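You operate a simulated robot arm through the tools that you are given. There is no shell and no other tool. Be economical: measure what you need, move in short steps, check, and stop when the job is done.

You run a simulated two-armed robot. Do the job below in one go: nothing can be reset, and whatever is moved stays where it is left.

## Task
Wipe up the spill on the top of the green-marked table with the blue cloth and put it back.
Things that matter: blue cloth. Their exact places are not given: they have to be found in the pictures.

Only the result counts: the job must be done as asked and must still hold three seconds after the hand-in. Knocking over, shifting, dropping, spilling or breaking anything else fails it. Flat cloth is picked up by pressing the open fingertips on it (5 to 10 N) and closing them slowly along it; thin cloth reads only 2 to 8 mm in the jaws.

## Robot
Two 7-joint arms with two-finger parallel grippers on one trunk, on a base that drives. Base frame: it is fixed to the floor where the robot stands at the start and does not move with it; the origin is under the middle of the robot, x ahead of it, y to its left, z up; the surface under the hand at the start is at about z = 0.765. Units: m, rad, N and s.
The left shoulder is at the start at [0.07, 0.163, 1.095], the right one opposite. With the tool pointing down near the work surface each hand reaches from about 0.4 to 0.88 m from the robot's upright axis, wherever it stands, measured 20 degrees to its own side. Payload 3.43 kg a hand.
The tool frame of a hand sits at the grasp point between the pads (the TCP): z along the fingers, y along the line on which they close. The tips reach 0.034 m beyond it. Largest opening 0.128 m; finger width 0.024, thickness 0.012; the body of the gripper, 0.048 by 0.13 m, starts 0.096 m behind the TCP.
Orientation is that of the tool frame in the base frame, as [roll, pitch, yaw] about the fixed x, y, z axes, in that order (R = Rz(yaw) Ry(pitch) Rx(roll)). With the fingers straight down and closing along the base's y, the tool's x points along the base's -x, its y along +y and its z along -z.

## Interface
- The arms move only by the tool play_rows. It takes "left_increments", "right_increments" or both (then of equal length, played together; a hand with none holds still); each is a list of rows, each a list of 7 numbers: the shift along the base's x, y, z in units of 100 mm (1.0 is 100 mm), then the turn, a rotation vector about the base's x, y, z in units of 120 degrees (1.0 is 120 degrees), then the gripper command, from -1 (fully open) to 1 (shut), values between in proportion. In form: [[dx, dy, dz, rx, ry, rz, grip], ...]. A call has 1 to 8 rows; each row is the pose to reach, as a shift and turn from the pose commanded when the call began. A call with a number of a shift or a turn outside -1 to 1 is refused whole. Each row takes 0.2 s and may step no farther than 0.05 m and 0.15 rad from the row before; otherwise, or with a gripper value out of range, the whole call is refused. Where a pose cannot be reached the arm comes as near as it can. A force on the tool above 40 N (or 10 N above the force at the start of the call, whichever is more), or a blocked arm, ends the call early, and 0.2 s more pass. Each finger travels about 0.153 m/s and halts on what it meets, pressing with about 44 N; the grip force reading is that of the motor and also rises with nothing between the fingers. The clock runs only during rows and for 0.2 s after the last one: add rows that repeat a pose to give the fingers time. It gives the time, the measured TCP pose, the force on the tool (base axes), the opening and the grip force at its end, in the units of the frame above (readings bear some noise), with the torque about the TCP (base axes, N m) and any sound that the robot's microphone picked up.
- Cameras (640 x 400 px; columns grow to the right, rows downward): "scene" is now at [0.1293, -0.0115, 1.3297]; the picture's right is [-0.20, -0.98, 0.00], its down [-0.65, 0.13, -0.75] and it looks along [0.73, -0.15, -0.67] (base axes); focal length 289 px, centre (320, 200). "left" rides on the left gripper at [0.076, 0.011, -0.16] in its tool frame; the picture's right is [-0.15, 0.99, 0.00], its down [-0.88, -0.13, -0.46] and it looks along [-0.45, -0.07, 0.89] (tool axes); focal length 234 px, centre (320, 200). "right" rides on the right gripper at [0.076, -0.011, -0.16] in its tool frame; the picture's right is [0.15, 0.99, 0.00], its down [-0.88, 0.13, -0.46] and it looks along [-0.45, 0.07, 0.89] (tool axes); focal length 234 px, centre (320, 200).
- grab_frame(camera): a new picture of that camera. No time passes.
- lift_body(by): slides the trunk up (or, below 0, down) by that many m; the arms and the scene camera ride with it, the base frame stays. It gives what a move gives, with no picture.
- steer(legs): drives the robot by 1 to 6 legs, each [ahead, left, turn to the left] in m, m and rad, along the robot's own axes; the way and the turn of a leg run together, so that a leg with both is an arc; at most 1.5 m and 3.142 rad a leg. The arms and the cameras ride along, it lands a little off, and it stops where it bumps. It gives what a move gives.
- head_to(pan, tilt): turns the head with the scene camera to pan (to the left, within 1.501 rad either way) and tilt (down, from -0.506 to 1.204), counted from straight ahead of the robot. It gives what a move gives.
- locate(camera, pixels): for up to 12 pixels [column, row] of the newest picture of that camera ("zoom" is the newest enlarged one), the place [x, y, z] in the base frame of the surface seen there, good to about 0.002 m, but the place of the scene camera against the robot may be out by one fixed shift of up to 0.018 m in any direction. No time passes.
- inspect(camera, box): a new picture of the part [left, top, right, bottom] of that camera's present view, enlarged. No time passes.
- sign_off(): hands the job in; it is judged then, once.

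Keep the steps short. Do not move on a guess: measure, check each grasp and each placing, and mend mistakes. In all there are 80 turns and 58 pictures (those below and enlarged ones count). Leave the grippers open and the arms clear of the work at the hand-in unless told otherwise, and finish with a single line.

The tools are called after "Call:" as a command line: name --argument value ..., lists and objects as JSON in quotes. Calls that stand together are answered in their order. play_rows: Moves the arms, as the interface text tells. Its arguments: {"type":"object","properties":{"left_increments":{"type":"array","items":{"type":"array","items":{"type":"number"}}},"right_increments":{"type":"array","items":{"type":"array","items":{"type":"number"}}}},"required":[]} The other tools are called the same way: lift_body (by) slides the trunk up or down; steer (legs) drives the base; head_to (pan, tilt) turns the head that bears the scene camera; grab_frame (camera) takes a picture; locate (camera, pixels) gives the place of the surface under pixels of a picture; inspect (camera, box) takes an enlarged picture of a part of a camera's view; sign_off () hands the job in.

At the start:

```text
time_s: 0.0
left_ee_pos: [0.6849, 0.2287, 0.9636]
left_tcp_rot: [-3.141, 0.0, -3.14]
left_contact_force: [0.1, -0.2, 0.2]
left_moment: [-0.03, 0.01, 0.01]
left_width: 0.1282
left_gripper_force: 0.1
right_ee_pos: [0.5978, -0.3494, 1.0447]
right_tcp_rot: [-3.141, 0.0, -3.141]
right_contact_force: [0.5, 0.0, 0.0]
right_moment: [0.0, -0.03, 0.0]
right_width: 0.1282
right_gripper_force: 0.1
trunk travel left (down, up): [-0.575, 0.365]
robot x, y, heading: [-0.0001, 0.0016, -0.003]
head pan, tilt: [-0.199, 0.73]
```

scene: 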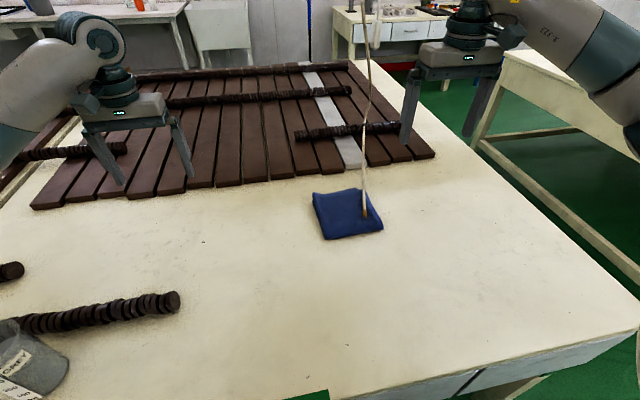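
right: 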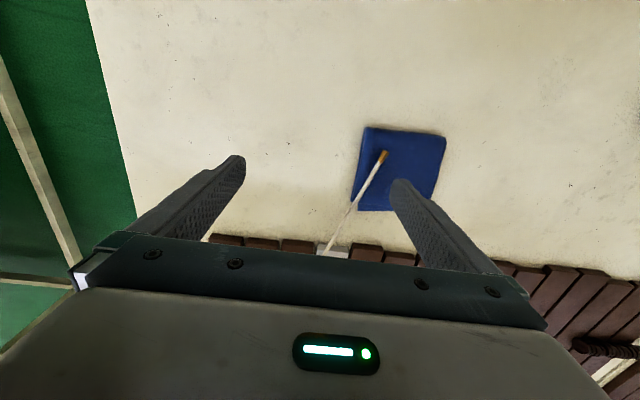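
left: 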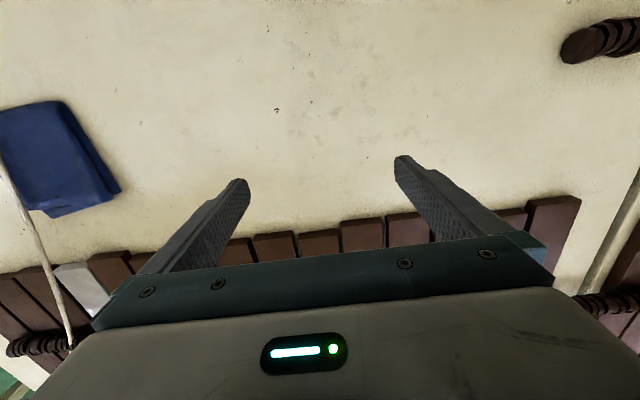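

The blue cloth is at about (347,213) in the scene view, and something thin seems to hang or stand over it. I'll measure the cloth and look around for the spill and the green mark.

Call:
inspect --camera "scene" --box '[270, 130, 450, 250]'

Call:
locate --camera "scene" --pixels '[[313, 192], [361, 189], [383, 229], [326, 239], [345, 213], [365, 215], [365, 170], [366, 100], [374, 40], [310, 396], [440, 170], [620, 345]]'

Call:
head_to --pan 0.0 --tilt 0.3

Call:
grab_frame --camera "scene"

```text
3.33 times, centred on (360, 190) of scene
```

zoom: 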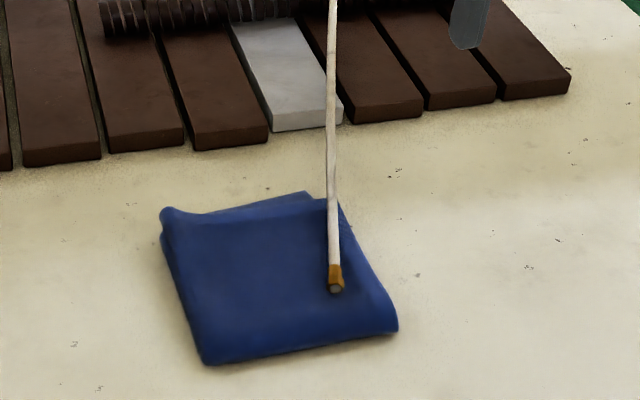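

```text
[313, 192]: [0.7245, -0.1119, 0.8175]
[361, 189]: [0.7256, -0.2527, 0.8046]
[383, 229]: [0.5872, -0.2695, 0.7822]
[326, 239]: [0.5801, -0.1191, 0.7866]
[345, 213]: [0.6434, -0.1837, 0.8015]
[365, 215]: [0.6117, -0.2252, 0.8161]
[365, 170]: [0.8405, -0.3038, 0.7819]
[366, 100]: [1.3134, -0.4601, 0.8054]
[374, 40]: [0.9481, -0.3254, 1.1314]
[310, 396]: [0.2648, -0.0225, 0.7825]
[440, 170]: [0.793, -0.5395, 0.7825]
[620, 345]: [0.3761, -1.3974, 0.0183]
```

```text
time_s: 0.9
left_ee_pos: [0.6846, 0.2282, 0.9639]
left_tcp_rot: [3.141, -0.002, -3.14]
left_contact_force: [-0.4, -1.4, -0.7]
left_moment: [0.0, 0.03, 0.0]
left_width: 0.128
left_gripper_force: 0.1
right_ee_pos: [0.5979, -0.3499, 1.044]
right_tcp_rot: [3.141, -0.001, 3.141]
right_contact_force: [0.0, 0.2, -0.1]
right_moment: [0.0, -0.05, 0.01]
right_width: 0.128
right_gripper_force: 0.2
trunk travel left (down, up): [-0.575, 0.365]
robot x, y, heading: [-0.0003, 0.0014, -0.001]
head pan, tilt: [0.0, 0.3]
```

```text
53 pictures are left
```

scene: 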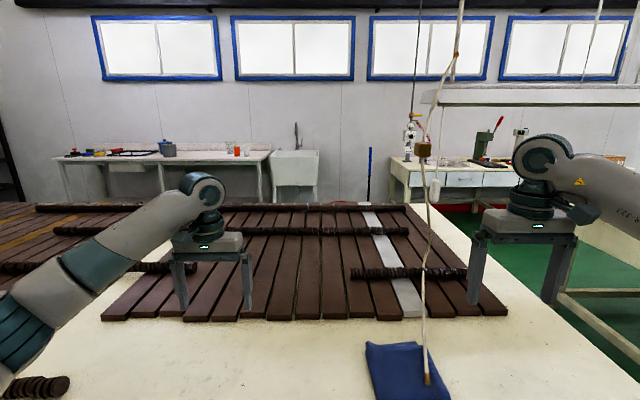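

A cord hangs from the ceiling and its end is over the cloth. Next I look down at the near edge and to both sides for the green mark and the spill.

Call:
head_to --pan 0.0 --tilt 1.15

Call:
grab_frame --camera "scene"

Call:
head_to --pan 1.2 --tilt 0.6

Call:
grab_frame --camera "scene"

Call:
head_to --pan -1.2 --tilt 0.6

Call:
grab_frame --camera "scene"

```text
time_s: 2.1
left_ee_pos: [0.6839, 0.2289, 0.9642]
left_tcp_rot: [-3.142, -0.001, 3.141]
left_contact_force: [0.5, 0.2, -0.6]
left_moment: [0.02, -0.02, 0.0]
left_width: 0.1281
left_gripper_force: 0.1
right_ee_pos: [0.5988, -0.3501, 1.0447]
right_tcp_rot: [-3.141, 0.0, -3.141]
right_contact_force: [0.1, 0.2, 0.5]
right_moment: [-0.03, -0.01, 0.05]
right_width: 0.1281
right_gripper_force: 0.0
trunk travel left (down, up): [-0.575, 0.365]
robot x, y, heading: [-0.002, -0.0003, -0.002]
head pan, tilt: [0.0, 1.15]
```

```text
52 pictures are left
```

scene: 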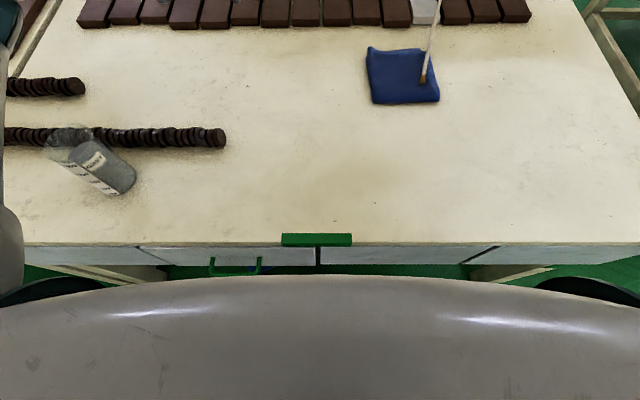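

```text
time_s: 3.5
left_ee_pos: [0.6854, 0.2292, 0.9644]
left_tcp_rot: [-3.141, 0.0, -3.14]
left_contact_force: [0.2, 0.2, 0.2]
left_moment: [0.0, 0.0, 0.0]
left_width: 0.1279
left_gripper_force: 0.0
right_ee_pos: [0.5989, -0.3496, 1.0439]
right_tcp_rot: [3.141, 0.0, -3.14]
right_contact_force: [-0.5, 0.5, 0.0]
right_moment: [-0.03, -0.01, 0.01]
right_width: 0.1278
right_gripper_force: 0.1
trunk travel left (down, up): [-0.575, 0.365]
robot x, y, heading: [0.002, 0.0022, -0.001]
head pan, tilt: [1.201, 0.6]
```

```text
51 pictures are left
```

scene: 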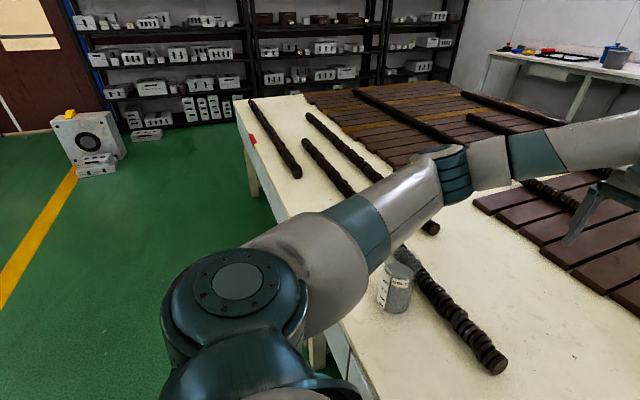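

```text
time_s: 5.7
left_ee_pos: [0.6852, 0.2287, 0.9647]
left_tcp_rot: [3.141, 0.0, -3.14]
left_contact_force: [0.1, -0.3, 0.5]
left_moment: [0.02, 0.0, -0.02]
left_width: 0.128
left_gripper_force: 0.1
right_ee_pos: [0.5988, -0.3489, 1.0453]
right_tcp_rot: [-3.141, 0.0, -3.141]
right_contact_force: [0.1, 0.5, -0.6]
right_moment: [0.0, 0.03, -0.03]
right_width: 0.128
right_gripper_force: 0.0
trunk travel left (down, up): [-0.575, 0.365]
robot x, y, heading: [0.0039, 0.0022, -0.003]
head pan, tilt: [-1.201, 0.6]
```

```text
50 pictures are left
```

scene: 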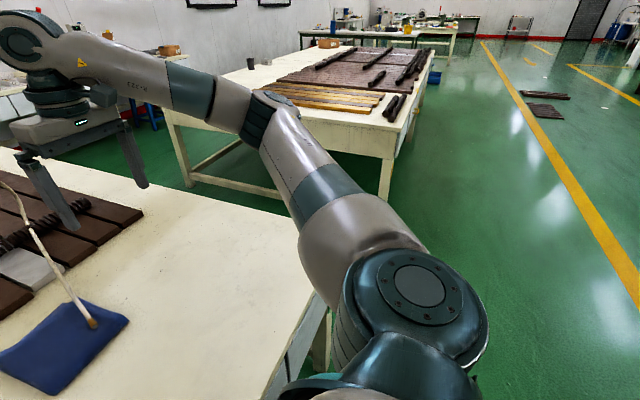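

The green mark is on this table's near edge (316,240), and a red mark sits on the left table. The spill isn't obvious, so I'll look down and enlarge the tabletop.

Call:
head_to --pan 0.0 --tilt 1.0

Call:
inspect --camera "scene" --box '[20, 80, 340, 280]'

Call:
inspect --camera "scene" --box '[300, 80, 620, 280]'

```text
time_s: 7.1
left_ee_pos: [0.6845, 0.2282, 0.9643]
left_tcp_rot: [3.141, -0.001, -3.139]
left_contact_force: [-0.1, 0.3, 0.2]
left_moment: [-0.03, 0.0, -0.01]
left_width: 0.128
left_gripper_force: 0.1
right_ee_pos: [0.5981, -0.3498, 1.0441]
right_tcp_rot: [-3.141, -0.001, -3.141]
right_contact_force: [0.3, 0.0, -0.1]
right_moment: [0.02, 0.01, -0.03]
right_width: 0.1279
right_gripper_force: 0.1
trunk travel left (down, up): [-0.575, 0.365]
robot x, y, heading: [0.0041, -0.0008, -0.004]
head pan, tilt: [0.0, 1.0]
```

```text
2.00 times, centred on (180, 180) of scene
```

zoom: 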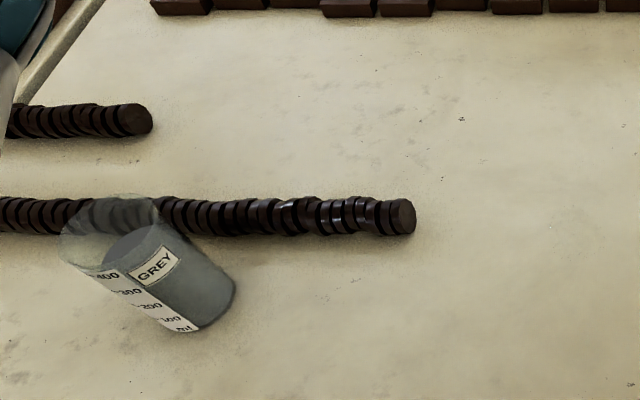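

```text
2.00 times, centred on (460, 180) of scene
```

zoom: 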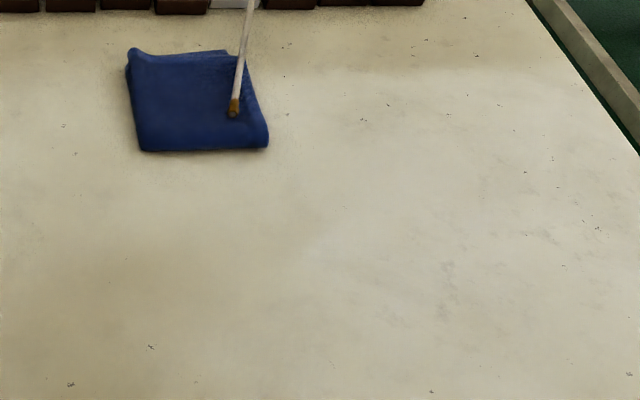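

No spill is visible here. I'll check the green mark closely, then the tables to the right and left.

Call:
inspect --camera "scene" --box '[180, 240, 460, 400]'

Call:
head_to --pan -0.9 --tilt 0.25

Call:
grab_frame --camera "scene"

Call:
head_to --pan 1.5 --tilt 0.2

Call:
grab_frame --camera "scene"

Call:
head_to --pan -1.5 --tilt 0.2

Call:
grab_frame --camera "scene"

```text
2.29 times, centred on (320, 320) of scene
```

zoom: 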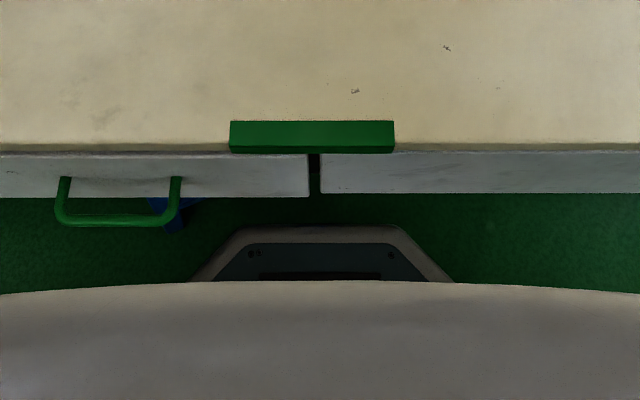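

```text
time_s: 8.3
left_ee_pos: [0.6837, 0.2284, 0.9633]
left_tcp_rot: [3.141, -0.001, -3.14]
left_contact_force: [0.0, -0.1, 0.2]
left_moment: [0.0, 0.0, 0.03]
left_width: 0.128
left_gripper_force: 0.1
right_ee_pos: [0.5995, -0.3502, 1.0445]
right_tcp_rot: [-3.141, 0.0, -3.141]
right_contact_force: [-0.2, -0.2, 0.5]
right_moment: [-0.01, 0.04, -0.01]
right_width: 0.1278
right_gripper_force: 0.1
trunk travel left (down, up): [-0.575, 0.365]
robot x, y, heading: [0.0003, 0.0008, 0.004]
head pan, tilt: [-0.901, 0.25]
```

```text
46 pictures are left
```

scene: 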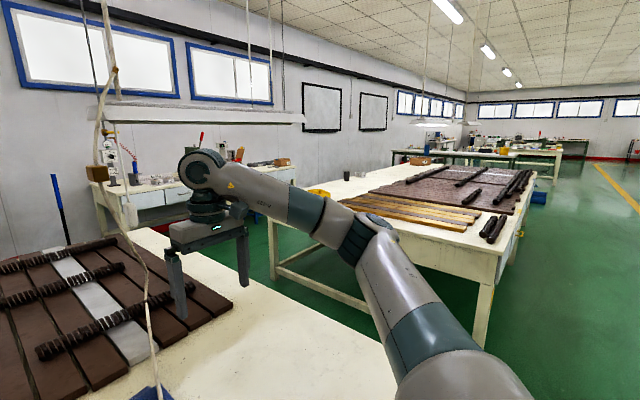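

```text
time_s: 10.5
left_ee_pos: [0.6844, 0.2278, 0.9634]
left_tcp_rot: [-3.141, 0.001, -3.139]
left_contact_force: [0.6, -1.0, -0.2]
left_moment: [0.0, -0.02, -0.02]
left_width: 0.128
left_gripper_force: 0.0
right_ee_pos: [0.5998, -0.3507, 1.0436]
right_tcp_rot: [-3.141, 0.002, 3.14]
right_contact_force: [0.9, 0.1, -0.7]
right_moment: [-0.02, -0.01, 0.0]
right_width: 0.1281
right_gripper_force: 0.1
trunk travel left (down, up): [-0.575, 0.365]
robot x, y, heading: [-0.0022, 0.0009, 0.0]
head pan, tilt: [1.499, 0.201]
```

```text
45 pictures are left
```

scene: 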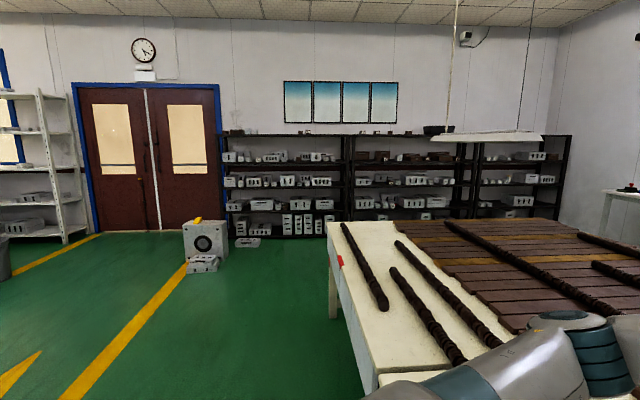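

```text
time_s: 13.1
left_ee_pos: [0.6847, 0.2277, 0.9643]
left_tcp_rot: [3.14, -0.001, -3.141]
left_contact_force: [-0.6, -0.3, 0.6]
left_moment: [-0.03, 0.01, 0.01]
left_width: 0.1281
left_gripper_force: 0.0
right_ee_pos: [0.5975, -0.3501, 1.0427]
right_tcp_rot: [-3.141, 0.001, -3.142]
right_contact_force: [0.3, -0.5, -0.7]
right_moment: [0.02, -0.02, 0.01]
right_width: 0.1278
right_gripper_force: 0.2
trunk travel left (down, up): [-0.575, 0.365]
robot x, y, heading: [0.0032, -0.0061, -0.0]
head pan, tilt: [-1.499, 0.201]
```

```text
44 pictures are left
```

scene: 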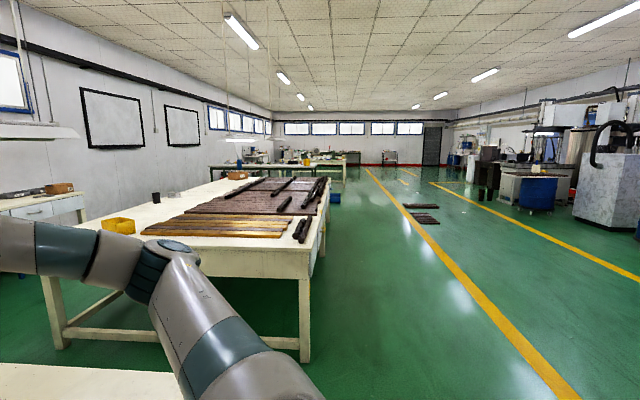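

The right-hand table carries no mark from here, so this table is the green-marked one. The spill may be faint or in a part I haven't looked at closely. I'll scan this table in several directions.

Call:
head_to --pan 0.5 --tilt 0.75

Call:
grab_frame --camera "scene"

Call:
head_to --pan -0.6 --tilt 0.85

Call:
grab_frame --camera "scene"

```text
time_s: 15.0
left_ee_pos: [0.6847, 0.2284, 0.9638]
left_tcp_rot: [-3.141, -0.001, -3.14]
left_contact_force: [0.0, -1.1, 0.2]
left_moment: [0.0, -0.02, 0.02]
left_width: 0.1281
left_gripper_force: 0.0
right_ee_pos: [0.5994, -0.3512, 1.0423]
right_tcp_rot: [3.141, 0.002, 3.141]
right_contact_force: [0.6, 0.5, 0.3]
right_moment: [-0.01, 0.02, -0.02]
right_width: 0.128
right_gripper_force: 0.1
trunk travel left (down, up): [-0.575, 0.365]
robot x, y, heading: [-0.0019, -0.0036, -0.001]
head pan, tilt: [0.499, 0.75]
```

```text
43 pictures are left
```

scene: 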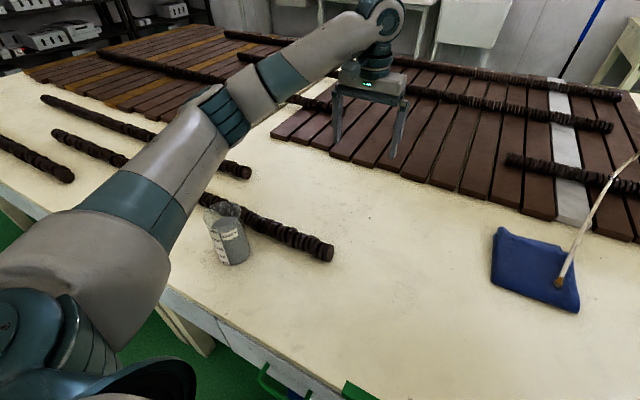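

```text
time_s: 16.3
left_ee_pos: [0.6836, 0.2281, 0.9635]
left_tcp_rot: [-3.14, 0.0, -3.14]
left_contact_force: [-1.0, 0.1, -0.3]
left_moment: [0.0, -0.03, 0.01]
left_width: 0.1279
left_gripper_force: 0.3
right_ee_pos: [0.5987, -0.3505, 1.0439]
right_tcp_rot: [-3.141, -0.001, -3.141]
right_contact_force: [-0.1, 1.3, 0.5]
right_moment: [0.01, 0.0, 0.03]
right_width: 0.1279
right_gripper_force: 0.1
trunk travel left (down, up): [-0.575, 0.365]
robot x, y, heading: [-0.0011, 0.0031, -0.0]
head pan, tilt: [-0.6, 0.85]
```

```text
42 pictures are left
```

scene: 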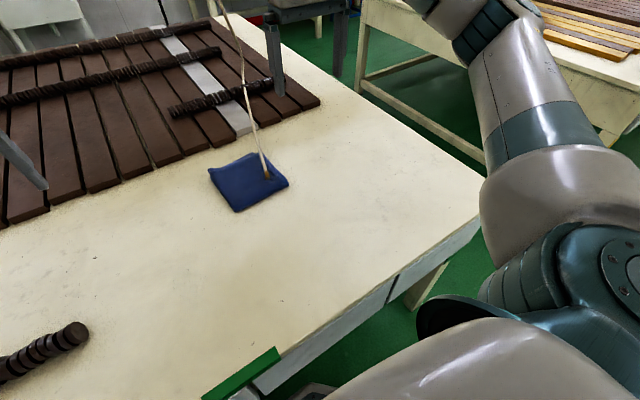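

Still no clear spill. I'll enlarge the bare parts of the tabletop through both wrist cameras and the scene camera.

Call:
inspect --camera "scene" --box '[240, 160, 480, 310]'

Call:
inspect --camera "scene" --box '[40, 190, 280, 340]'

Call:
inspect --camera "right" --box '[80, 0, 400, 200]'

```text
2.67 times, centred on (360, 235) of scene
```

zoom: 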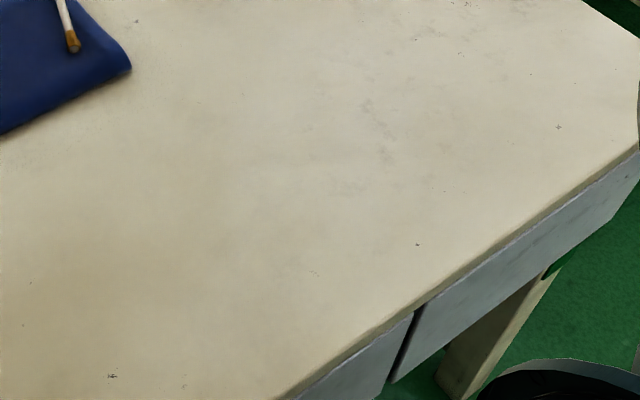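

```text
2.67 times, centred on (160, 265) of scene
```

zoom: 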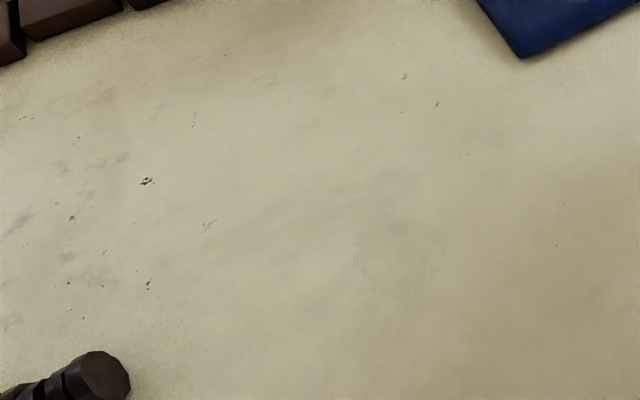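

```text
2.00 times, centred on (240, 100) of right
```

zoom: 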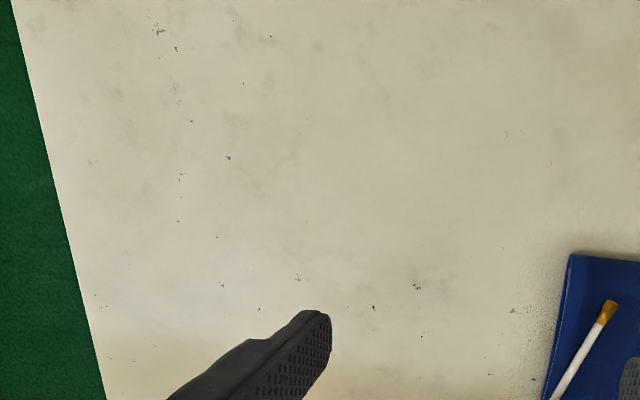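

This stretch of table is clean. I'll zoom in on the right-hand and left-hand tables, looking for marks and spills.

Call:
head_to --pan -1.2 --tilt 0.3

Call:
inspect --camera "scene" --box '[140, 120, 500, 345]'

Call:
head_to --pan 1.4 --tilt 0.4

Call:
inspect --camera "scene" --box '[280, 100, 640, 325]'

```text
time_s: 17.3
left_ee_pos: [0.6843, 0.2277, 0.9634]
left_tcp_rot: [3.142, 0.0, -3.14]
left_contact_force: [-0.5, 0.5, 0.1]
left_moment: [0.01, 0.0, 0.0]
left_width: 0.1282
left_gripper_force: 0.1
right_ee_pos: [0.5979, -0.3503, 1.0443]
right_tcp_rot: [3.141, 0.0, -3.142]
right_contact_force: [0.6, -0.3, 1.2]
right_moment: [-0.01, 0.0, -0.01]
right_width: 0.1282
right_gripper_force: 0.1
trunk travel left (down, up): [-0.575, 0.365]
robot x, y, heading: [0.0003, 0.0006, -0.006]
head pan, tilt: [-1.201, 0.3]
```

```text
1.78 times, centred on (320, 232) of scene
```

zoom: 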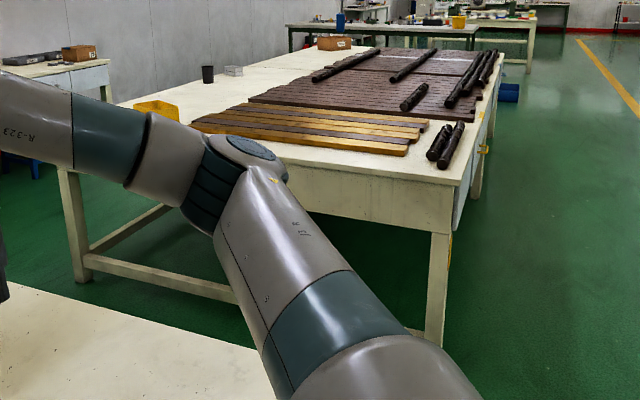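

```text
time_s: 19.6
left_ee_pos: [0.6843, 0.2286, 0.9644]
left_tcp_rot: [3.14, -0.001, -3.139]
left_contact_force: [0.3, 0.0, 0.3]
left_moment: [0.0, 0.01, -0.01]
left_width: 0.128
left_gripper_force: 0.0
right_ee_pos: [0.5991, -0.35, 1.0442]
right_tcp_rot: [-3.141, -0.002, 3.141]
right_contact_force: [-0.3, 0.2, -0.1]
right_moment: [0.0, 0.01, 0.01]
right_width: 0.1281
right_gripper_force: 0.1
trunk travel left (down, up): [-0.575, 0.365]
robot x, y, heading: [0.0041, -0.0003, -0.001]
head pan, tilt: [1.4, 0.4]
```

```text
1.78 times, centred on (460, 212) of scene
```

zoom: 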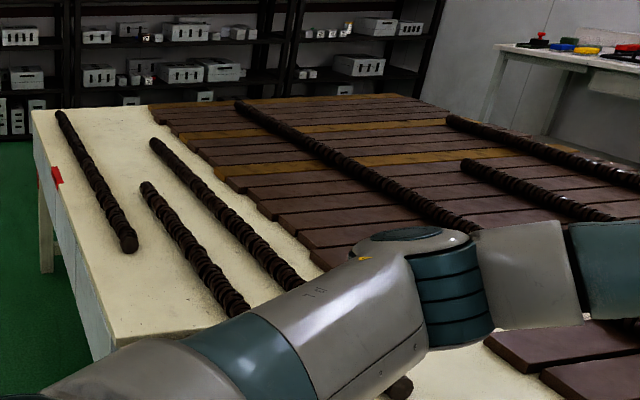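

The left table is marked red and the right one has a yellow mark, so the spill has to be on this table. The left arm hides the left part of it. I'll raise and shift the left hand, watching nothing is in its way at z over 0.96, then look through its camera.

Call:
play_rows --left_increments '[[-0.1, 0.2, 0.3, 0, 0, 0, -1], [-0.2, 0.4, 0.6, 0, 0, 0, -1], [-0.3, 0.6, 0.9, 0, 0, 0, -1], [-0.4, 0.8, 1.0, 0, 0, 0, -1], [-0.5, 1.0, 1.0, 0, 0, 0, -1]]'

Call:
grab_frame --camera "left"

Call:
head_to --pan 0.45 --tilt 0.6

Call:
grab_frame --camera "scene"

```text
time_s: 20.9
left_ee_pos: [0.6343, 0.3287, 1.0635]
left_tcp_rot: [3.141, 0.001, -3.141]
left_contact_force: [0.4, 0.5, 0.0]
left_moment: [0.0, 0.02, -0.03]
left_width: 0.1279
left_gripper_force: 0.2
right_ee_pos: [0.5977, -0.3507, 1.044]
right_tcp_rot: [3.141, 0.0, 3.141]
right_contact_force: [0.1, -0.3, 0.5]
right_moment: [0.0, -0.01, -0.02]
right_width: 0.1281
right_gripper_force: 0.0
trunk travel left (down, up): [-0.575, 0.365]
robot x, y, heading: [-0.0037, 0.0021, -0.001]
head pan, tilt: [1.4, 0.4]
```

```text
36 pictures are left
```

left: 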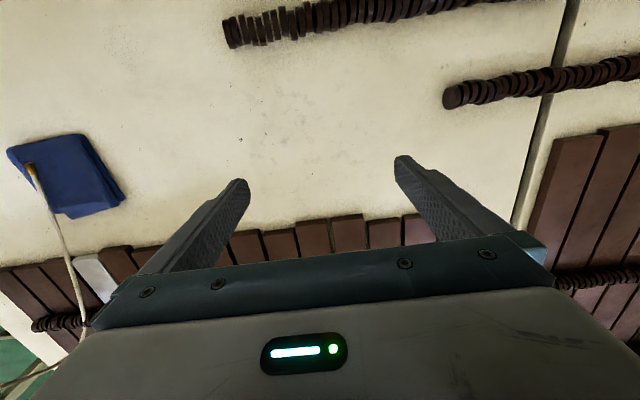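

```text
time_s: 22.1
left_ee_pos: [0.6351, 0.328, 1.0626]
left_tcp_rot: [-3.141, -0.001, -3.142]
left_contact_force: [-0.6, 0.5, 0.0]
left_moment: [0.03, -0.01, -0.01]
left_width: 0.1278
left_gripper_force: 0.0
right_ee_pos: [0.5981, -0.35, 1.0429]
right_tcp_rot: [-3.141, 0.001, 3.141]
right_contact_force: [0.1, -0.1, 1.0]
right_moment: [0.02, -0.02, -0.01]
right_width: 0.1277
right_gripper_force: 0.0
trunk travel left (down, up): [-0.575, 0.365]
robot x, y, heading: [-0.0009, 0.0006, -0.005]
head pan, tilt: [0.45, 0.6]
```

```text
35 pictures are left
```

scene: 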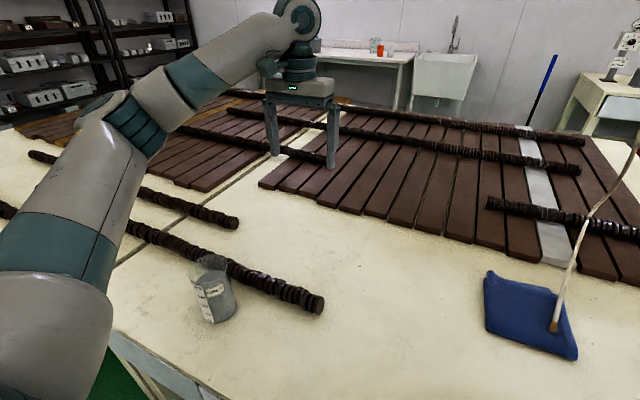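

The left part is clear too. I'll enlarge the middle in the left camera and in the steep scene view to look for a faint film.

Call:
inspect --camera "left" --box '[90, 0, 410, 200]'

Call:
head_to --pan 0.0 --tilt 1.2

Call:
inspect --camera "scene" --box '[210, 80, 450, 230]'

Call:
inspect --camera "scene" --box '[400, 50, 640, 200]'

```text
2.00 times, centred on (250, 100) of left
```

zoom: 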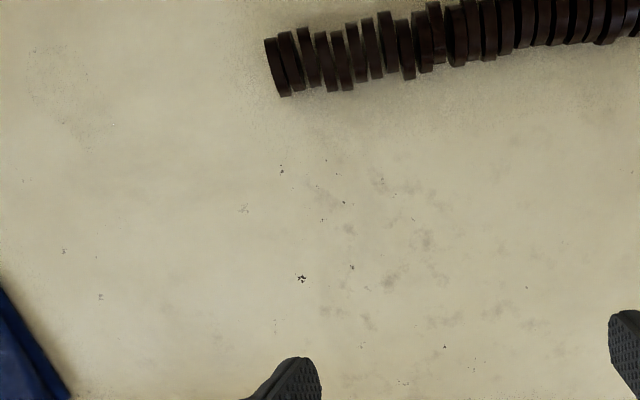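

```text
time_s: 23.1
left_ee_pos: [0.6353, 0.3265, 1.0636]
left_tcp_rot: [-3.141, 0.0, -3.141]
left_contact_force: [-0.1, 0.5, -0.6]
left_moment: [0.02, -0.01, -0.01]
left_width: 0.128
left_gripper_force: 0.0
right_ee_pos: [0.5993, -0.3503, 1.0442]
right_tcp_rot: [-3.141, 0.0, 3.142]
right_contact_force: [-0.5, -0.1, -0.3]
right_moment: [0.0, 0.01, -0.02]
right_width: 0.1282
right_gripper_force: 0.1
trunk travel left (down, up): [-0.575, 0.365]
robot x, y, heading: [-0.0012, -0.0011, -0.002]
head pan, tilt: [0.0, 1.201]
```

```text
2.67 times, centred on (330, 155) of scene
```

zoom: 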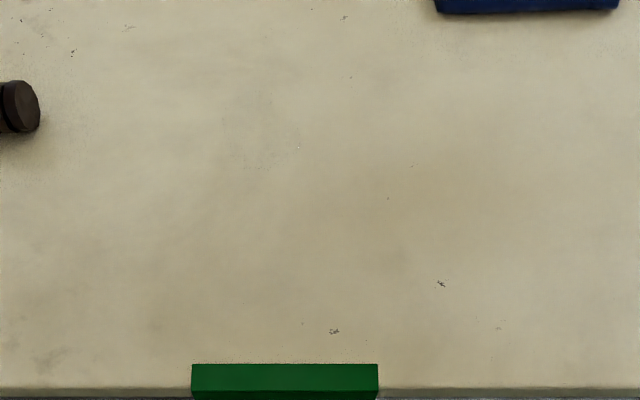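

```text
2.67 times, centred on (520, 125) of scene
```

zoom: 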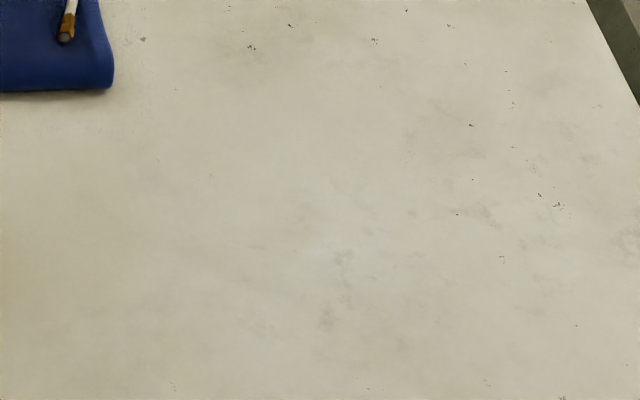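

A faint roundish patch appears at about (304,129) in this scene view, and in the same spot in two other views. I'll measure it and zoom in harder.

Call:
inspect --camera "scene" --box '[272, 104, 352, 154]'

Call:
locate --camera "zoom" --pixels '[[320, 200], [200, 200], [440, 200], [320, 100], [320, 300], [20, 20], [620, 380], [100, 200], [250, 250], [250, 150], [300, 320], [400, 320]]'

Call:
inspect --camera "left" --box '[90, 0, 186, 60]'

```text
8.00 times, centred on (312, 129) of scene
```

zoom: 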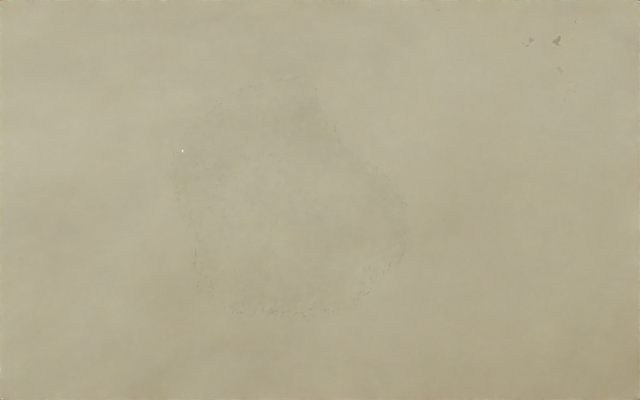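

```text
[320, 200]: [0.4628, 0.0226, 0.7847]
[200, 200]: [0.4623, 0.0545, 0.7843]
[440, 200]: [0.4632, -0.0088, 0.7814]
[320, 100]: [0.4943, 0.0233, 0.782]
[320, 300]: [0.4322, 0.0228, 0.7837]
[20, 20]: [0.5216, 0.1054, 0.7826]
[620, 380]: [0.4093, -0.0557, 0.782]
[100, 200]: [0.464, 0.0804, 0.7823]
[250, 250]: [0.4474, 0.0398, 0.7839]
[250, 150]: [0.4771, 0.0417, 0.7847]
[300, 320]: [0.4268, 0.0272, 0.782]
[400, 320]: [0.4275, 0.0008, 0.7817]
```

```text
6.67 times, centred on (138, 30) of left
```

zoom: 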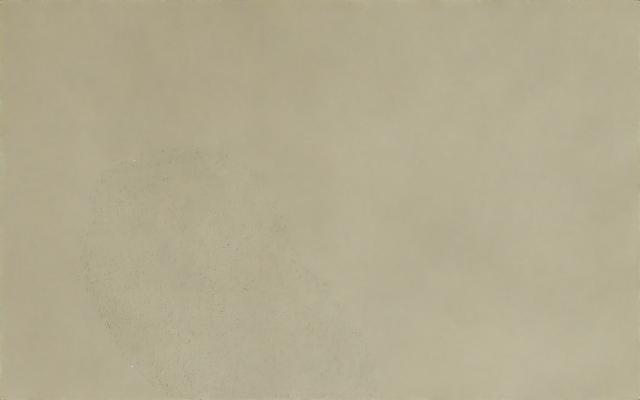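

The spill is found: a clear film about 8 x 6 cm around (0.463, 0.03). Next I compare the wrist-camera position for it, and measure the cord and cloth with the right camera.

Call:
locate --camera "zoom" --pixels '[[85, 230], [180, 150], [250, 170], [350, 320], [370, 395], [160, 395], [220, 280]]'

Call:
inspect --camera "right" --box '[290, 100, 482, 260]'

Call:
locate --camera "right" --pixels '[[383, 155], [375, 170], [366, 185], [355, 201], [345, 220], [335, 243], [400, 150], [420, 160], [366, 130], [444, 138], [355, 205], [400, 120]]'

```text
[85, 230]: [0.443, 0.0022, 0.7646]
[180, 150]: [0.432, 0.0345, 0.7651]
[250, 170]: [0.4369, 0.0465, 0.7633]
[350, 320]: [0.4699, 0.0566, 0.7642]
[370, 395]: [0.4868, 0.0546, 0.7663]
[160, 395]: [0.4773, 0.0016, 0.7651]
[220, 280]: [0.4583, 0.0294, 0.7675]
```

```text
2.50 times, centred on (386, 180) of right
```

zoom: 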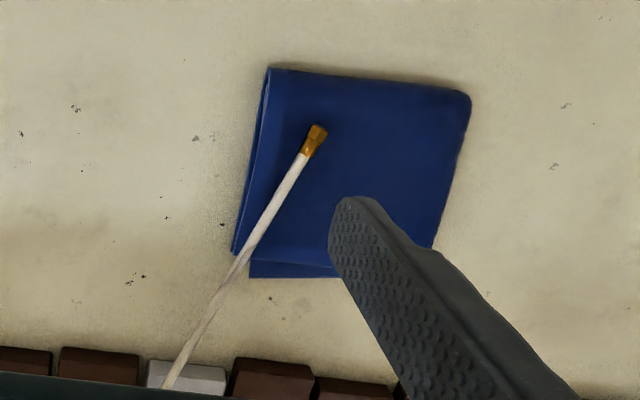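

```text
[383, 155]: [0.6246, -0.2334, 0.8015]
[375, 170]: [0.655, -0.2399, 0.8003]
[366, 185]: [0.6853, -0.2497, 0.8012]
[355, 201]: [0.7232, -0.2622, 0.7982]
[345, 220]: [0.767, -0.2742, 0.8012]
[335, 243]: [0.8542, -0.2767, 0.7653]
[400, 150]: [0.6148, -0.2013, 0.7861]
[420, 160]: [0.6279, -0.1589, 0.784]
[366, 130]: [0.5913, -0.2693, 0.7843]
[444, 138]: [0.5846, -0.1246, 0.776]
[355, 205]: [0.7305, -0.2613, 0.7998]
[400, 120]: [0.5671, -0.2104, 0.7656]
```

In the wrist camera the spill spans x 0.43–0.497, y 0.00–0.057, on the table at z 0.765. The cloth spans x 0.585–0.72, y −0.12 to −0.265, with its top at about 0.784. The cord's last stretch floats at z≈0.80 over the cloth's right side, from (0.62,−0.233). I'll pinch the cloth near its left edge with the left hand, and move the right hand aside first.

Call:
play_rows --left_increments '[[0, -0.4, -0.1, 0, 0, 0, -1], [0.1, -0.7, -0.2, 0, 0, 0, -0.5], [0.1, -1.0, -0.3, 0, 0, 0, 0.22]]' --right_increments '[[0, -0.4, 0.1, 0, 0, 0, -1], [0, -0.7, 0.2, 0, 0, 0, -1], [0, -1.0, 0.3, 0, 0, 0, -1]]'

Call:
play_rows --left_increments '[[0, -0.4, -0.1, 0, 0, 0, 0.22], [0, -0.8, -0.2, 0, 0, 0, 0.22], [0, -1.0, -0.2, 0, 0, 0, 0.22]]'

Call:
play_rows --left_increments '[[0, -0.4, -0.1, 0, 0, 0, 0.22], [0, -0.8, -0.2, 0, 0, 0, 0.22], [0, -1.0, -0.2, 0, 0, 0, 0.22]]'

Call:
play_rows --left_increments '[[0, -0.4, -0.1, 0, 0, 0, 0.22], [0, -0.8, -0.2, 0, 0, 0, 0.22], [0, -1.0, -0.2, 0, 0, 0, 0.22]]'

Call:
play_rows --left_increments '[[0, -0.4, -0.2, 0, 0, 0, 0.22], [0, -0.8, -0.4, 0, 0, 0, 0.22], [0, -0.83, -0.6, 0, 0, 0, 0.22]]'

Call:
grab_frame --camera "left"

```text
time_s: 23.9
left_ee_pos: [0.6437, 0.2269, 1.0352]
left_tcp_rot: [3.141, 0.0, 3.142]
left_contact_force: [-0.4, 0.1, 0.8]
left_moment: [0.02, 0.0, -0.02]
left_width: 0.0501
left_gripper_force: 0.0
right_ee_pos: [0.599, -0.4524, 1.0747]
right_tcp_rot: [3.14, 0.0, -3.139]
right_contact_force: [0.4, 0.7, 0.1]
right_moment: [0.02, -0.01, -0.01]
right_width: 0.1278
right_gripper_force: 0.1
trunk travel left (down, up): [-0.575, 0.365]
robot x, y, heading: [0.0017, -0.002, -0.001]
head pan, tilt: [0.0, 1.201]
```

```text
time_s: 24.7
left_ee_pos: [0.6436, 0.1276, 1.0139]
left_tcp_rot: [-3.141, 0.0, -3.14]
left_contact_force: [0.7, 0.2, -0.3]
left_moment: [-0.01, 0.01, 0.02]
left_width: 0.0499
left_gripper_force: 0.1
right_ee_pos: [0.5977, -0.4513, 1.0732]
right_tcp_rot: [-3.141, 0.0, 3.141]
right_contact_force: [-0.1, 0.2, 0.8]
right_moment: [-0.01, 0.01, -0.02]
right_width: 0.1278
right_gripper_force: 0.1
trunk travel left (down, up): [-0.575, 0.365]
robot x, y, heading: [0.0002, 0.0009, -0.0]
head pan, tilt: [0.0, 1.201]
```

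```text
time_s: 25.5
left_ee_pos: [0.6453, 0.0286, 0.9922]
left_tcp_rot: [3.141, 0.0, -3.14]
left_contact_force: [-0.1, -0.7, 0.1]
left_moment: [0.0, 0.02, -0.01]
left_width: 0.0499
left_gripper_force: 0.1
right_ee_pos: [0.5982, -0.4513, 1.0743]
right_tcp_rot: [-3.141, 0.0, -3.142]
right_contact_force: [-0.3, 0.0, 0.3]
right_moment: [0.02, 0.04, 0.01]
right_width: 0.1282
right_gripper_force: 0.0
trunk travel left (down, up): [-0.575, 0.365]
robot x, y, heading: [0.0002, -0.0001, -0.001]
head pan, tilt: [0.0, 1.201]
```

```text
time_s: 26.3
left_ee_pos: [0.6448, -0.0715, 0.9744]
left_tcp_rot: [-3.141, 0.001, -3.14]
left_contact_force: [0.3, 0.2, 0.8]
left_moment: [0.01, 0.0, -0.02]
left_width: 0.05
left_gripper_force: 0.1
right_ee_pos: [0.5995, -0.4514, 1.0744]
right_tcp_rot: [-3.14, 0.0, 3.14]
right_contact_force: [0.5, 0.0, -1.0]
right_moment: [0.0, 0.02, 0.02]
right_width: 0.128
right_gripper_force: 0.1
trunk travel left (down, up): [-0.575, 0.365]
robot x, y, heading: [-0.0008, -0.001, -0.003]
head pan, tilt: [0.0, 1.201]
```

```text
time_s: 27.1
left_ee_pos: [0.6452, -0.1547, 0.9135]
left_tcp_rot: [3.141, -0.002, -3.14]
left_contact_force: [0.1, -0.3, -0.3]
left_moment: [-0.03, 0.0, 0.06]
left_width: 0.0501
left_gripper_force: 0.1
right_ee_pos: [0.6007, -0.4504, 1.073]
right_tcp_rot: [3.141, -0.001, -3.141]
right_contact_force: [0.6, 0.1, -0.6]
right_moment: [-0.03, 0.02, 0.04]
right_width: 0.128
right_gripper_force: 0.1
trunk travel left (down, up): [-0.575, 0.365]
robot x, y, heading: [0.0015, -0.001, -0.001]
head pan, tilt: [0.0, 1.201]
```

```text
28 pictures are left
```

left: 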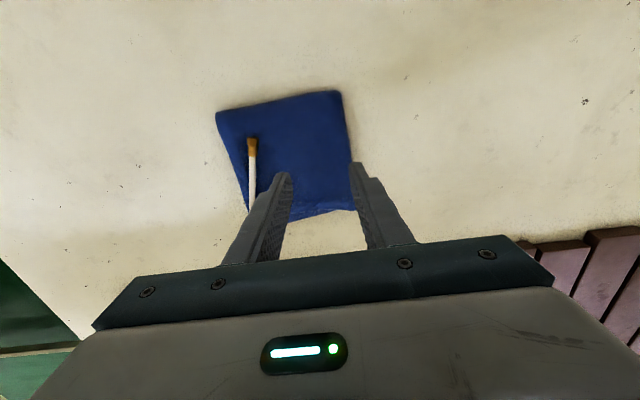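

The fingers are above the cloth's left part. I'll check the left edge and cloth top before pressing down.

Call:
locate --camera "left" --pixels '[[343, 120], [350, 155], [335, 130], [325, 180], [345, 205], [240, 120], [252, 145], [250, 180], [218, 112], [300, 130]]'

Call:
play_rows --left_increments '[[0, 0, -0.3, 0, 0, 0, 0.22], [0, 0, -0.6, 0, 0, 0, 0.22], [0, 0, -0.8, 0, 0, 0, 0.22]]'

```text
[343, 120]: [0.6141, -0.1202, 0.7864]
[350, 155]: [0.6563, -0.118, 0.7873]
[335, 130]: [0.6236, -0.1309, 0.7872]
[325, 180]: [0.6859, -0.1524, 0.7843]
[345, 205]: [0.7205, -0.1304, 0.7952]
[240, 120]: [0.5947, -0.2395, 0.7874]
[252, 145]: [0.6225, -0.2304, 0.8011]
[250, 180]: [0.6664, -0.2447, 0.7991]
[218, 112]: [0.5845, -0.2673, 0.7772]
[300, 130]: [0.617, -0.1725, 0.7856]
```

```text
time_s: 27.9
left_ee_pos: [0.6459, -0.1553, 0.8335]
left_tcp_rot: [3.14, -0.001, -3.14]
left_contact_force: [-0.6, -0.1, 0.0]
left_moment: [0.01, -0.01, -0.04]
left_width: 0.05
left_gripper_force: 0.0
right_ee_pos: [0.6002, -0.4518, 1.0748]
right_tcp_rot: [3.141, -0.001, -3.141]
right_contact_force: [0.9, 0.2, 0.2]
right_moment: [0.0, 0.03, -0.04]
right_width: 0.1281
right_gripper_force: 0.0
trunk travel left (down, up): [-0.575, 0.365]
robot x, y, heading: [-0.0022, -0.0017, 0.004]
head pan, tilt: [0.0, 1.201]
```

The tips are at z≈0.80, 12 mm above the cloth. I'll shift 5 mm inward and go down gently until the force is 5–10 N.

Call:
play_rows --left_increments '[[0, -0.05, -0.06, 0, 0, 0, 0.22], [0, -0.05, -0.1, 0, 0, 0, 0.22], [0, -0.05, -0.13, 0, 0, 0, 0.22], [0, -0.05, -0.15, 0, 0, 0, 0.22]]'

```text
time_s: 28.9
left_ee_pos: [0.6447, -0.1598, 0.8191]
left_tcp_rot: [-3.141, 0.0, -3.142]
left_contact_force: [0.0, -0.4, 0.5]
left_moment: [0.0, -0.02, 0.02]
left_width: 0.0496
left_gripper_force: 0.1
right_ee_pos: [0.5992, -0.4504, 1.0734]
right_tcp_rot: [-3.141, 0.0, 3.141]
right_contact_force: [0.1, 0.2, 0.6]
right_moment: [-0.06, 0.01, 0.02]
right_width: 0.1281
right_gripper_force: 0.2
trunk travel left (down, up): [-0.575, 0.365]
robot x, y, heading: [0.0001, 0.0022, 0.001]
head pan, tilt: [0.0, 1.201]
```

No contact yet, so I go down in 3 mm steps.

Call:
play_rows --left_increments '[[0, 0, -0.03, 0, 0, 0, 0.22], [0, 0, -0.05, 0, 0, 0, 0.22]]'

Call:
play_rows --left_increments '[[0, 0, -0.02, 0, 0, 0, 0.22], [0, 0, -0.03, 0, 0, 0, 0.22]]'

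```text
time_s: 29.5
left_ee_pos: [0.6451, -0.1598, 0.814]
left_tcp_rot: [-3.142, 0.0, -3.141]
left_contact_force: [1.0, 0.1, 2.7]
left_moment: [0.02, -0.01, 0.0]
left_width: 0.0493
left_gripper_force: 0.0
right_ee_pos: [0.5985, -0.451, 1.0742]
right_tcp_rot: [-3.141, 0.001, -3.14]
right_contact_force: [-0.5, 0.4, 0.9]
right_moment: [0.02, 0.0, -0.02]
right_width: 0.1279
right_gripper_force: 0.1
trunk travel left (down, up): [-0.575, 0.365]
robot x, y, heading: [-0.0014, -0.0031, 0.001]
head pan, tilt: [0.0, 1.201]
```

```text
time_s: 30.1
left_ee_pos: [0.6453, -0.1595, 0.812]
left_tcp_rot: [3.142, 0.001, 3.142]
left_contact_force: [1.2, 0.4, 7.7]
left_moment: [0.03, -0.02, 0.0]
left_width: 0.0492
left_gripper_force: 0.0
right_ee_pos: [0.5976, -0.4506, 1.0749]
right_tcp_rot: [3.141, -0.001, 3.141]
right_contact_force: [-0.5, 1.2, 1.0]
right_moment: [0.01, 0.01, -0.01]
right_width: 0.128
right_gripper_force: 0.1
trunk travel left (down, up): [-0.575, 0.365]
robot x, y, heading: [0.0017, 0.0024, -0.002]
head pan, tilt: [0.0, 1.201]
```

The press is 7.7 N, which is in range. Now I close slowly along the cloth.

Call:
play_rows --left_increments '[[0, 0, 0, 0, 0, 0, 0.34], [0, 0, 0, 0, 0, 0, 0.46], [0, 0, 0, 0, 0, 0, 0.58], [0, 0, 0, 0, 0, 0, 0.7], [0, 0, 0, 0, 0, 0, 0.8], [0, 0, 0, 0, 0, 0, 0.9], [0, 0, 0, 0, 0, 0, 1.0], [0, 0, 0, 0, 0, 0, 1.0]]'

Call:
grab_frame --camera "left"

```text
time_s: 31.9
left_ee_pos: [0.6437, -0.1595, 0.8124]
left_tcp_rot: [-3.141, 0.001, -3.14]
left_contact_force: [0.5, -0.5, 8.1]
left_moment: [0.04, 0.01, 0.04]
left_width: 0.0115
left_gripper_force: 44.4
right_ee_pos: [0.598, -0.4508, 1.0735]
right_tcp_rot: [-3.141, 0.0, -3.141]
right_contact_force: [0.6, -0.9, -1.2]
right_moment: [-0.02, -0.03, 0.0]
right_width: 0.1279
right_gripper_force: 0.1
trunk travel left (down, up): [-0.575, 0.365]
robot x, y, heading: [-0.0024, -0.0019, -0.002]
head pan, tilt: [0.0, 1.201]
```

```text
27 pictures are left
```

left: 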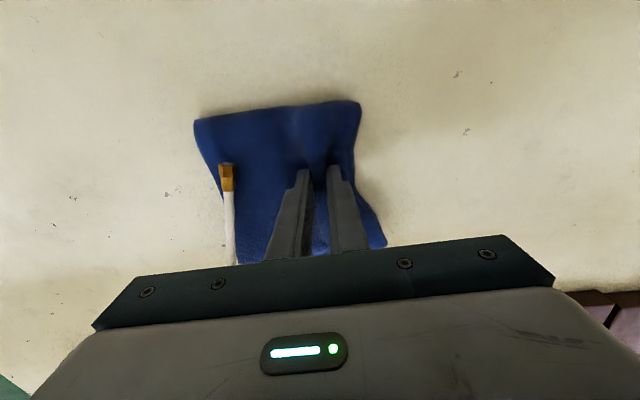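

The jaws hold 11.5 mm of bunched cloth. I'll lift only 6 mm and slide left, out from under the cord.

Call:
play_rows --left_increments '[[0, 0, 0.06, 0, 0, 0, 1], [0, 0.15, 0.06, 0, 0, 0, 1], [0, 0.3, 0.06, 0, 0, 0, 1], [0, 0.5, 0.06, 0, 0, 0, 1], [0, 0.7, 0.08, 0, 0, 0, 1], [0, 0.9, 0.1, 0, 0, 0, 1], [0, 1.0, 0.1, 0, 0, 0, 1]]'

Call:
head_to --pan 0.0 --tilt 0.9

Call:
grab_frame --camera "scene"

```text
time_s: 33.5
left_ee_pos: [0.6452, -0.059, 0.8209]
left_tcp_rot: [3.141, 0.002, -3.139]
left_contact_force: [-0.1, -0.4, 0.1]
left_moment: [0.05, -0.02, 0.03]
left_width: 0.0114
left_gripper_force: 43.4
right_ee_pos: [0.5997, -0.4512, 1.0743]
right_tcp_rot: [-3.14, 0.0, 3.141]
right_contact_force: [0.6, -0.4, -0.3]
right_moment: [0.0, 0.03, 0.02]
right_width: 0.1282
right_gripper_force: 0.0
trunk travel left (down, up): [-0.575, 0.365]
robot x, y, heading: [-0.0007, 0.0004, -0.001]
head pan, tilt: [0.0, 1.201]
```

```text
time_s: 34.3
left_ee_pos: [0.6451, -0.0612, 0.8206]
left_tcp_rot: [-3.141, 0.001, -3.14]
left_contact_force: [0.1, -0.4, -0.4]
left_moment: [0.05, -0.02, 0.01]
left_width: 0.0116
left_gripper_force: 44.0
right_ee_pos: [0.599, -0.4512, 1.0733]
right_tcp_rot: [-3.14, 0.002, 3.141]
right_contact_force: [-0.2, -0.2, 0.5]
right_moment: [-0.01, -0.01, -0.01]
right_width: 0.1281
right_gripper_force: 0.0
trunk travel left (down, up): [-0.575, 0.365]
robot x, y, heading: [0.0005, 0.0039, 0.002]
head pan, tilt: [0.0, 0.901]
```

```text
26 pictures are left
```

scene: 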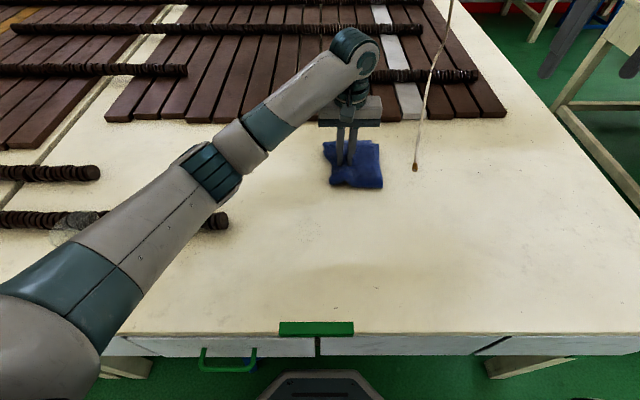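

The cloth follows, and the cord stayed put. Before moving over the spill I check the arm's height above the beaker.

Call:
locate --camera "scene" --pixels '[[80, 260], [130, 230], [210, 175], [240, 150], [300, 100], [75, 222], [355, 165], [375, 180], [326, 145], [340, 183], [100, 300], [180, 200]]'

Call:
play_rows --left_increments '[[-0.3, 0.2, 0.1, 0, 0, 0, 1], [-0.6, 0.4, 0.1, 0, 0, 0, 1], [-0.9, 0.6, 0.1, 0, 0, 0, 1]]'

Call:
grab_frame --camera "scene"

```text
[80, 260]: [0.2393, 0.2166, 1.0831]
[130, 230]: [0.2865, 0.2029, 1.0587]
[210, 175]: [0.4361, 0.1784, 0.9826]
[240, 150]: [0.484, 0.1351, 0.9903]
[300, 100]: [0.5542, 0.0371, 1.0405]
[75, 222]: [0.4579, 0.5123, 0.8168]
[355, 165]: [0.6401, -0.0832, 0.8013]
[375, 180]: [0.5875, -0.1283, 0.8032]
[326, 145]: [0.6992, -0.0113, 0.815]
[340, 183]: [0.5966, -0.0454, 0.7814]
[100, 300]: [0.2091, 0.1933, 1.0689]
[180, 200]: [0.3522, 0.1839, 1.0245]
```

```text
time_s: 35.1
left_ee_pos: [0.5548, -0.0001, 0.8313]
left_tcp_rot: [-3.14, 0.0, 3.14]
left_contact_force: [0.0, -0.4, -1.1]
left_moment: [0.03, 0.0, 0.02]
left_width: 0.0115
left_gripper_force: 43.8
right_ee_pos: [0.5997, -0.4509, 1.075]
right_tcp_rot: [3.141, 0.001, -3.141]
right_contact_force: [-0.7, 0.1, 0.2]
right_moment: [0.0, -0.03, 0.0]
right_width: 0.128
right_gripper_force: 0.2
trunk travel left (down, up): [-0.575, 0.365]
robot x, y, heading: [-0.0, 0.0002, -0.001]
head pan, tilt: [0.0, 0.901]
```

```text
25 pictures are left
```

scene: 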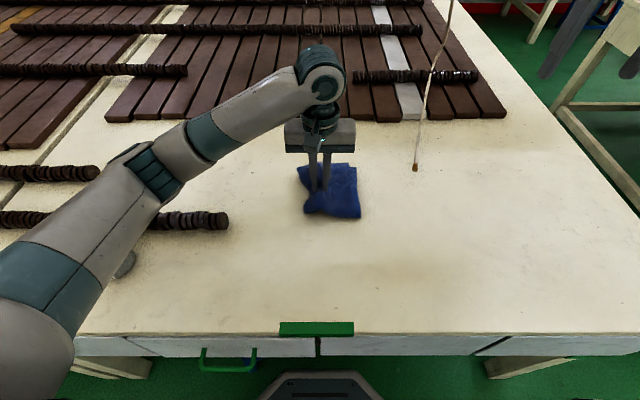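

I'll check the elbow's clearance from the beaker before going on.

Call:
locate --camera "scene" --pixels '[[130, 150], [100, 185], [155, 195], [150, 175], [175, 165], [125, 265], [185, 135], [90, 240], [130, 250], [60, 215]]'

Call:
inspect --camera "left" --box '[0, 0, 640, 400]'

```text
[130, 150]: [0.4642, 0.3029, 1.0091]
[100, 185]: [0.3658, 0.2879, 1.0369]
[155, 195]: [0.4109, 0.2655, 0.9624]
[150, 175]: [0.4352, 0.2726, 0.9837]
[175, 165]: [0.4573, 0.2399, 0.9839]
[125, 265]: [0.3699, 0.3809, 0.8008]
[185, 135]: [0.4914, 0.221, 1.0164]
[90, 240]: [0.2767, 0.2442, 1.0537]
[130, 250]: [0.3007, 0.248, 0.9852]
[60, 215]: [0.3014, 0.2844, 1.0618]
```

```text
1.00 times, centred on (320, 200) of left (not enlarged: the box is as wide or as high as the picture)
```

zoom: 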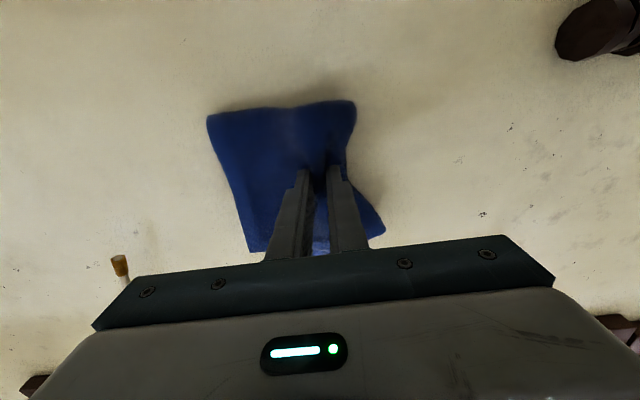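

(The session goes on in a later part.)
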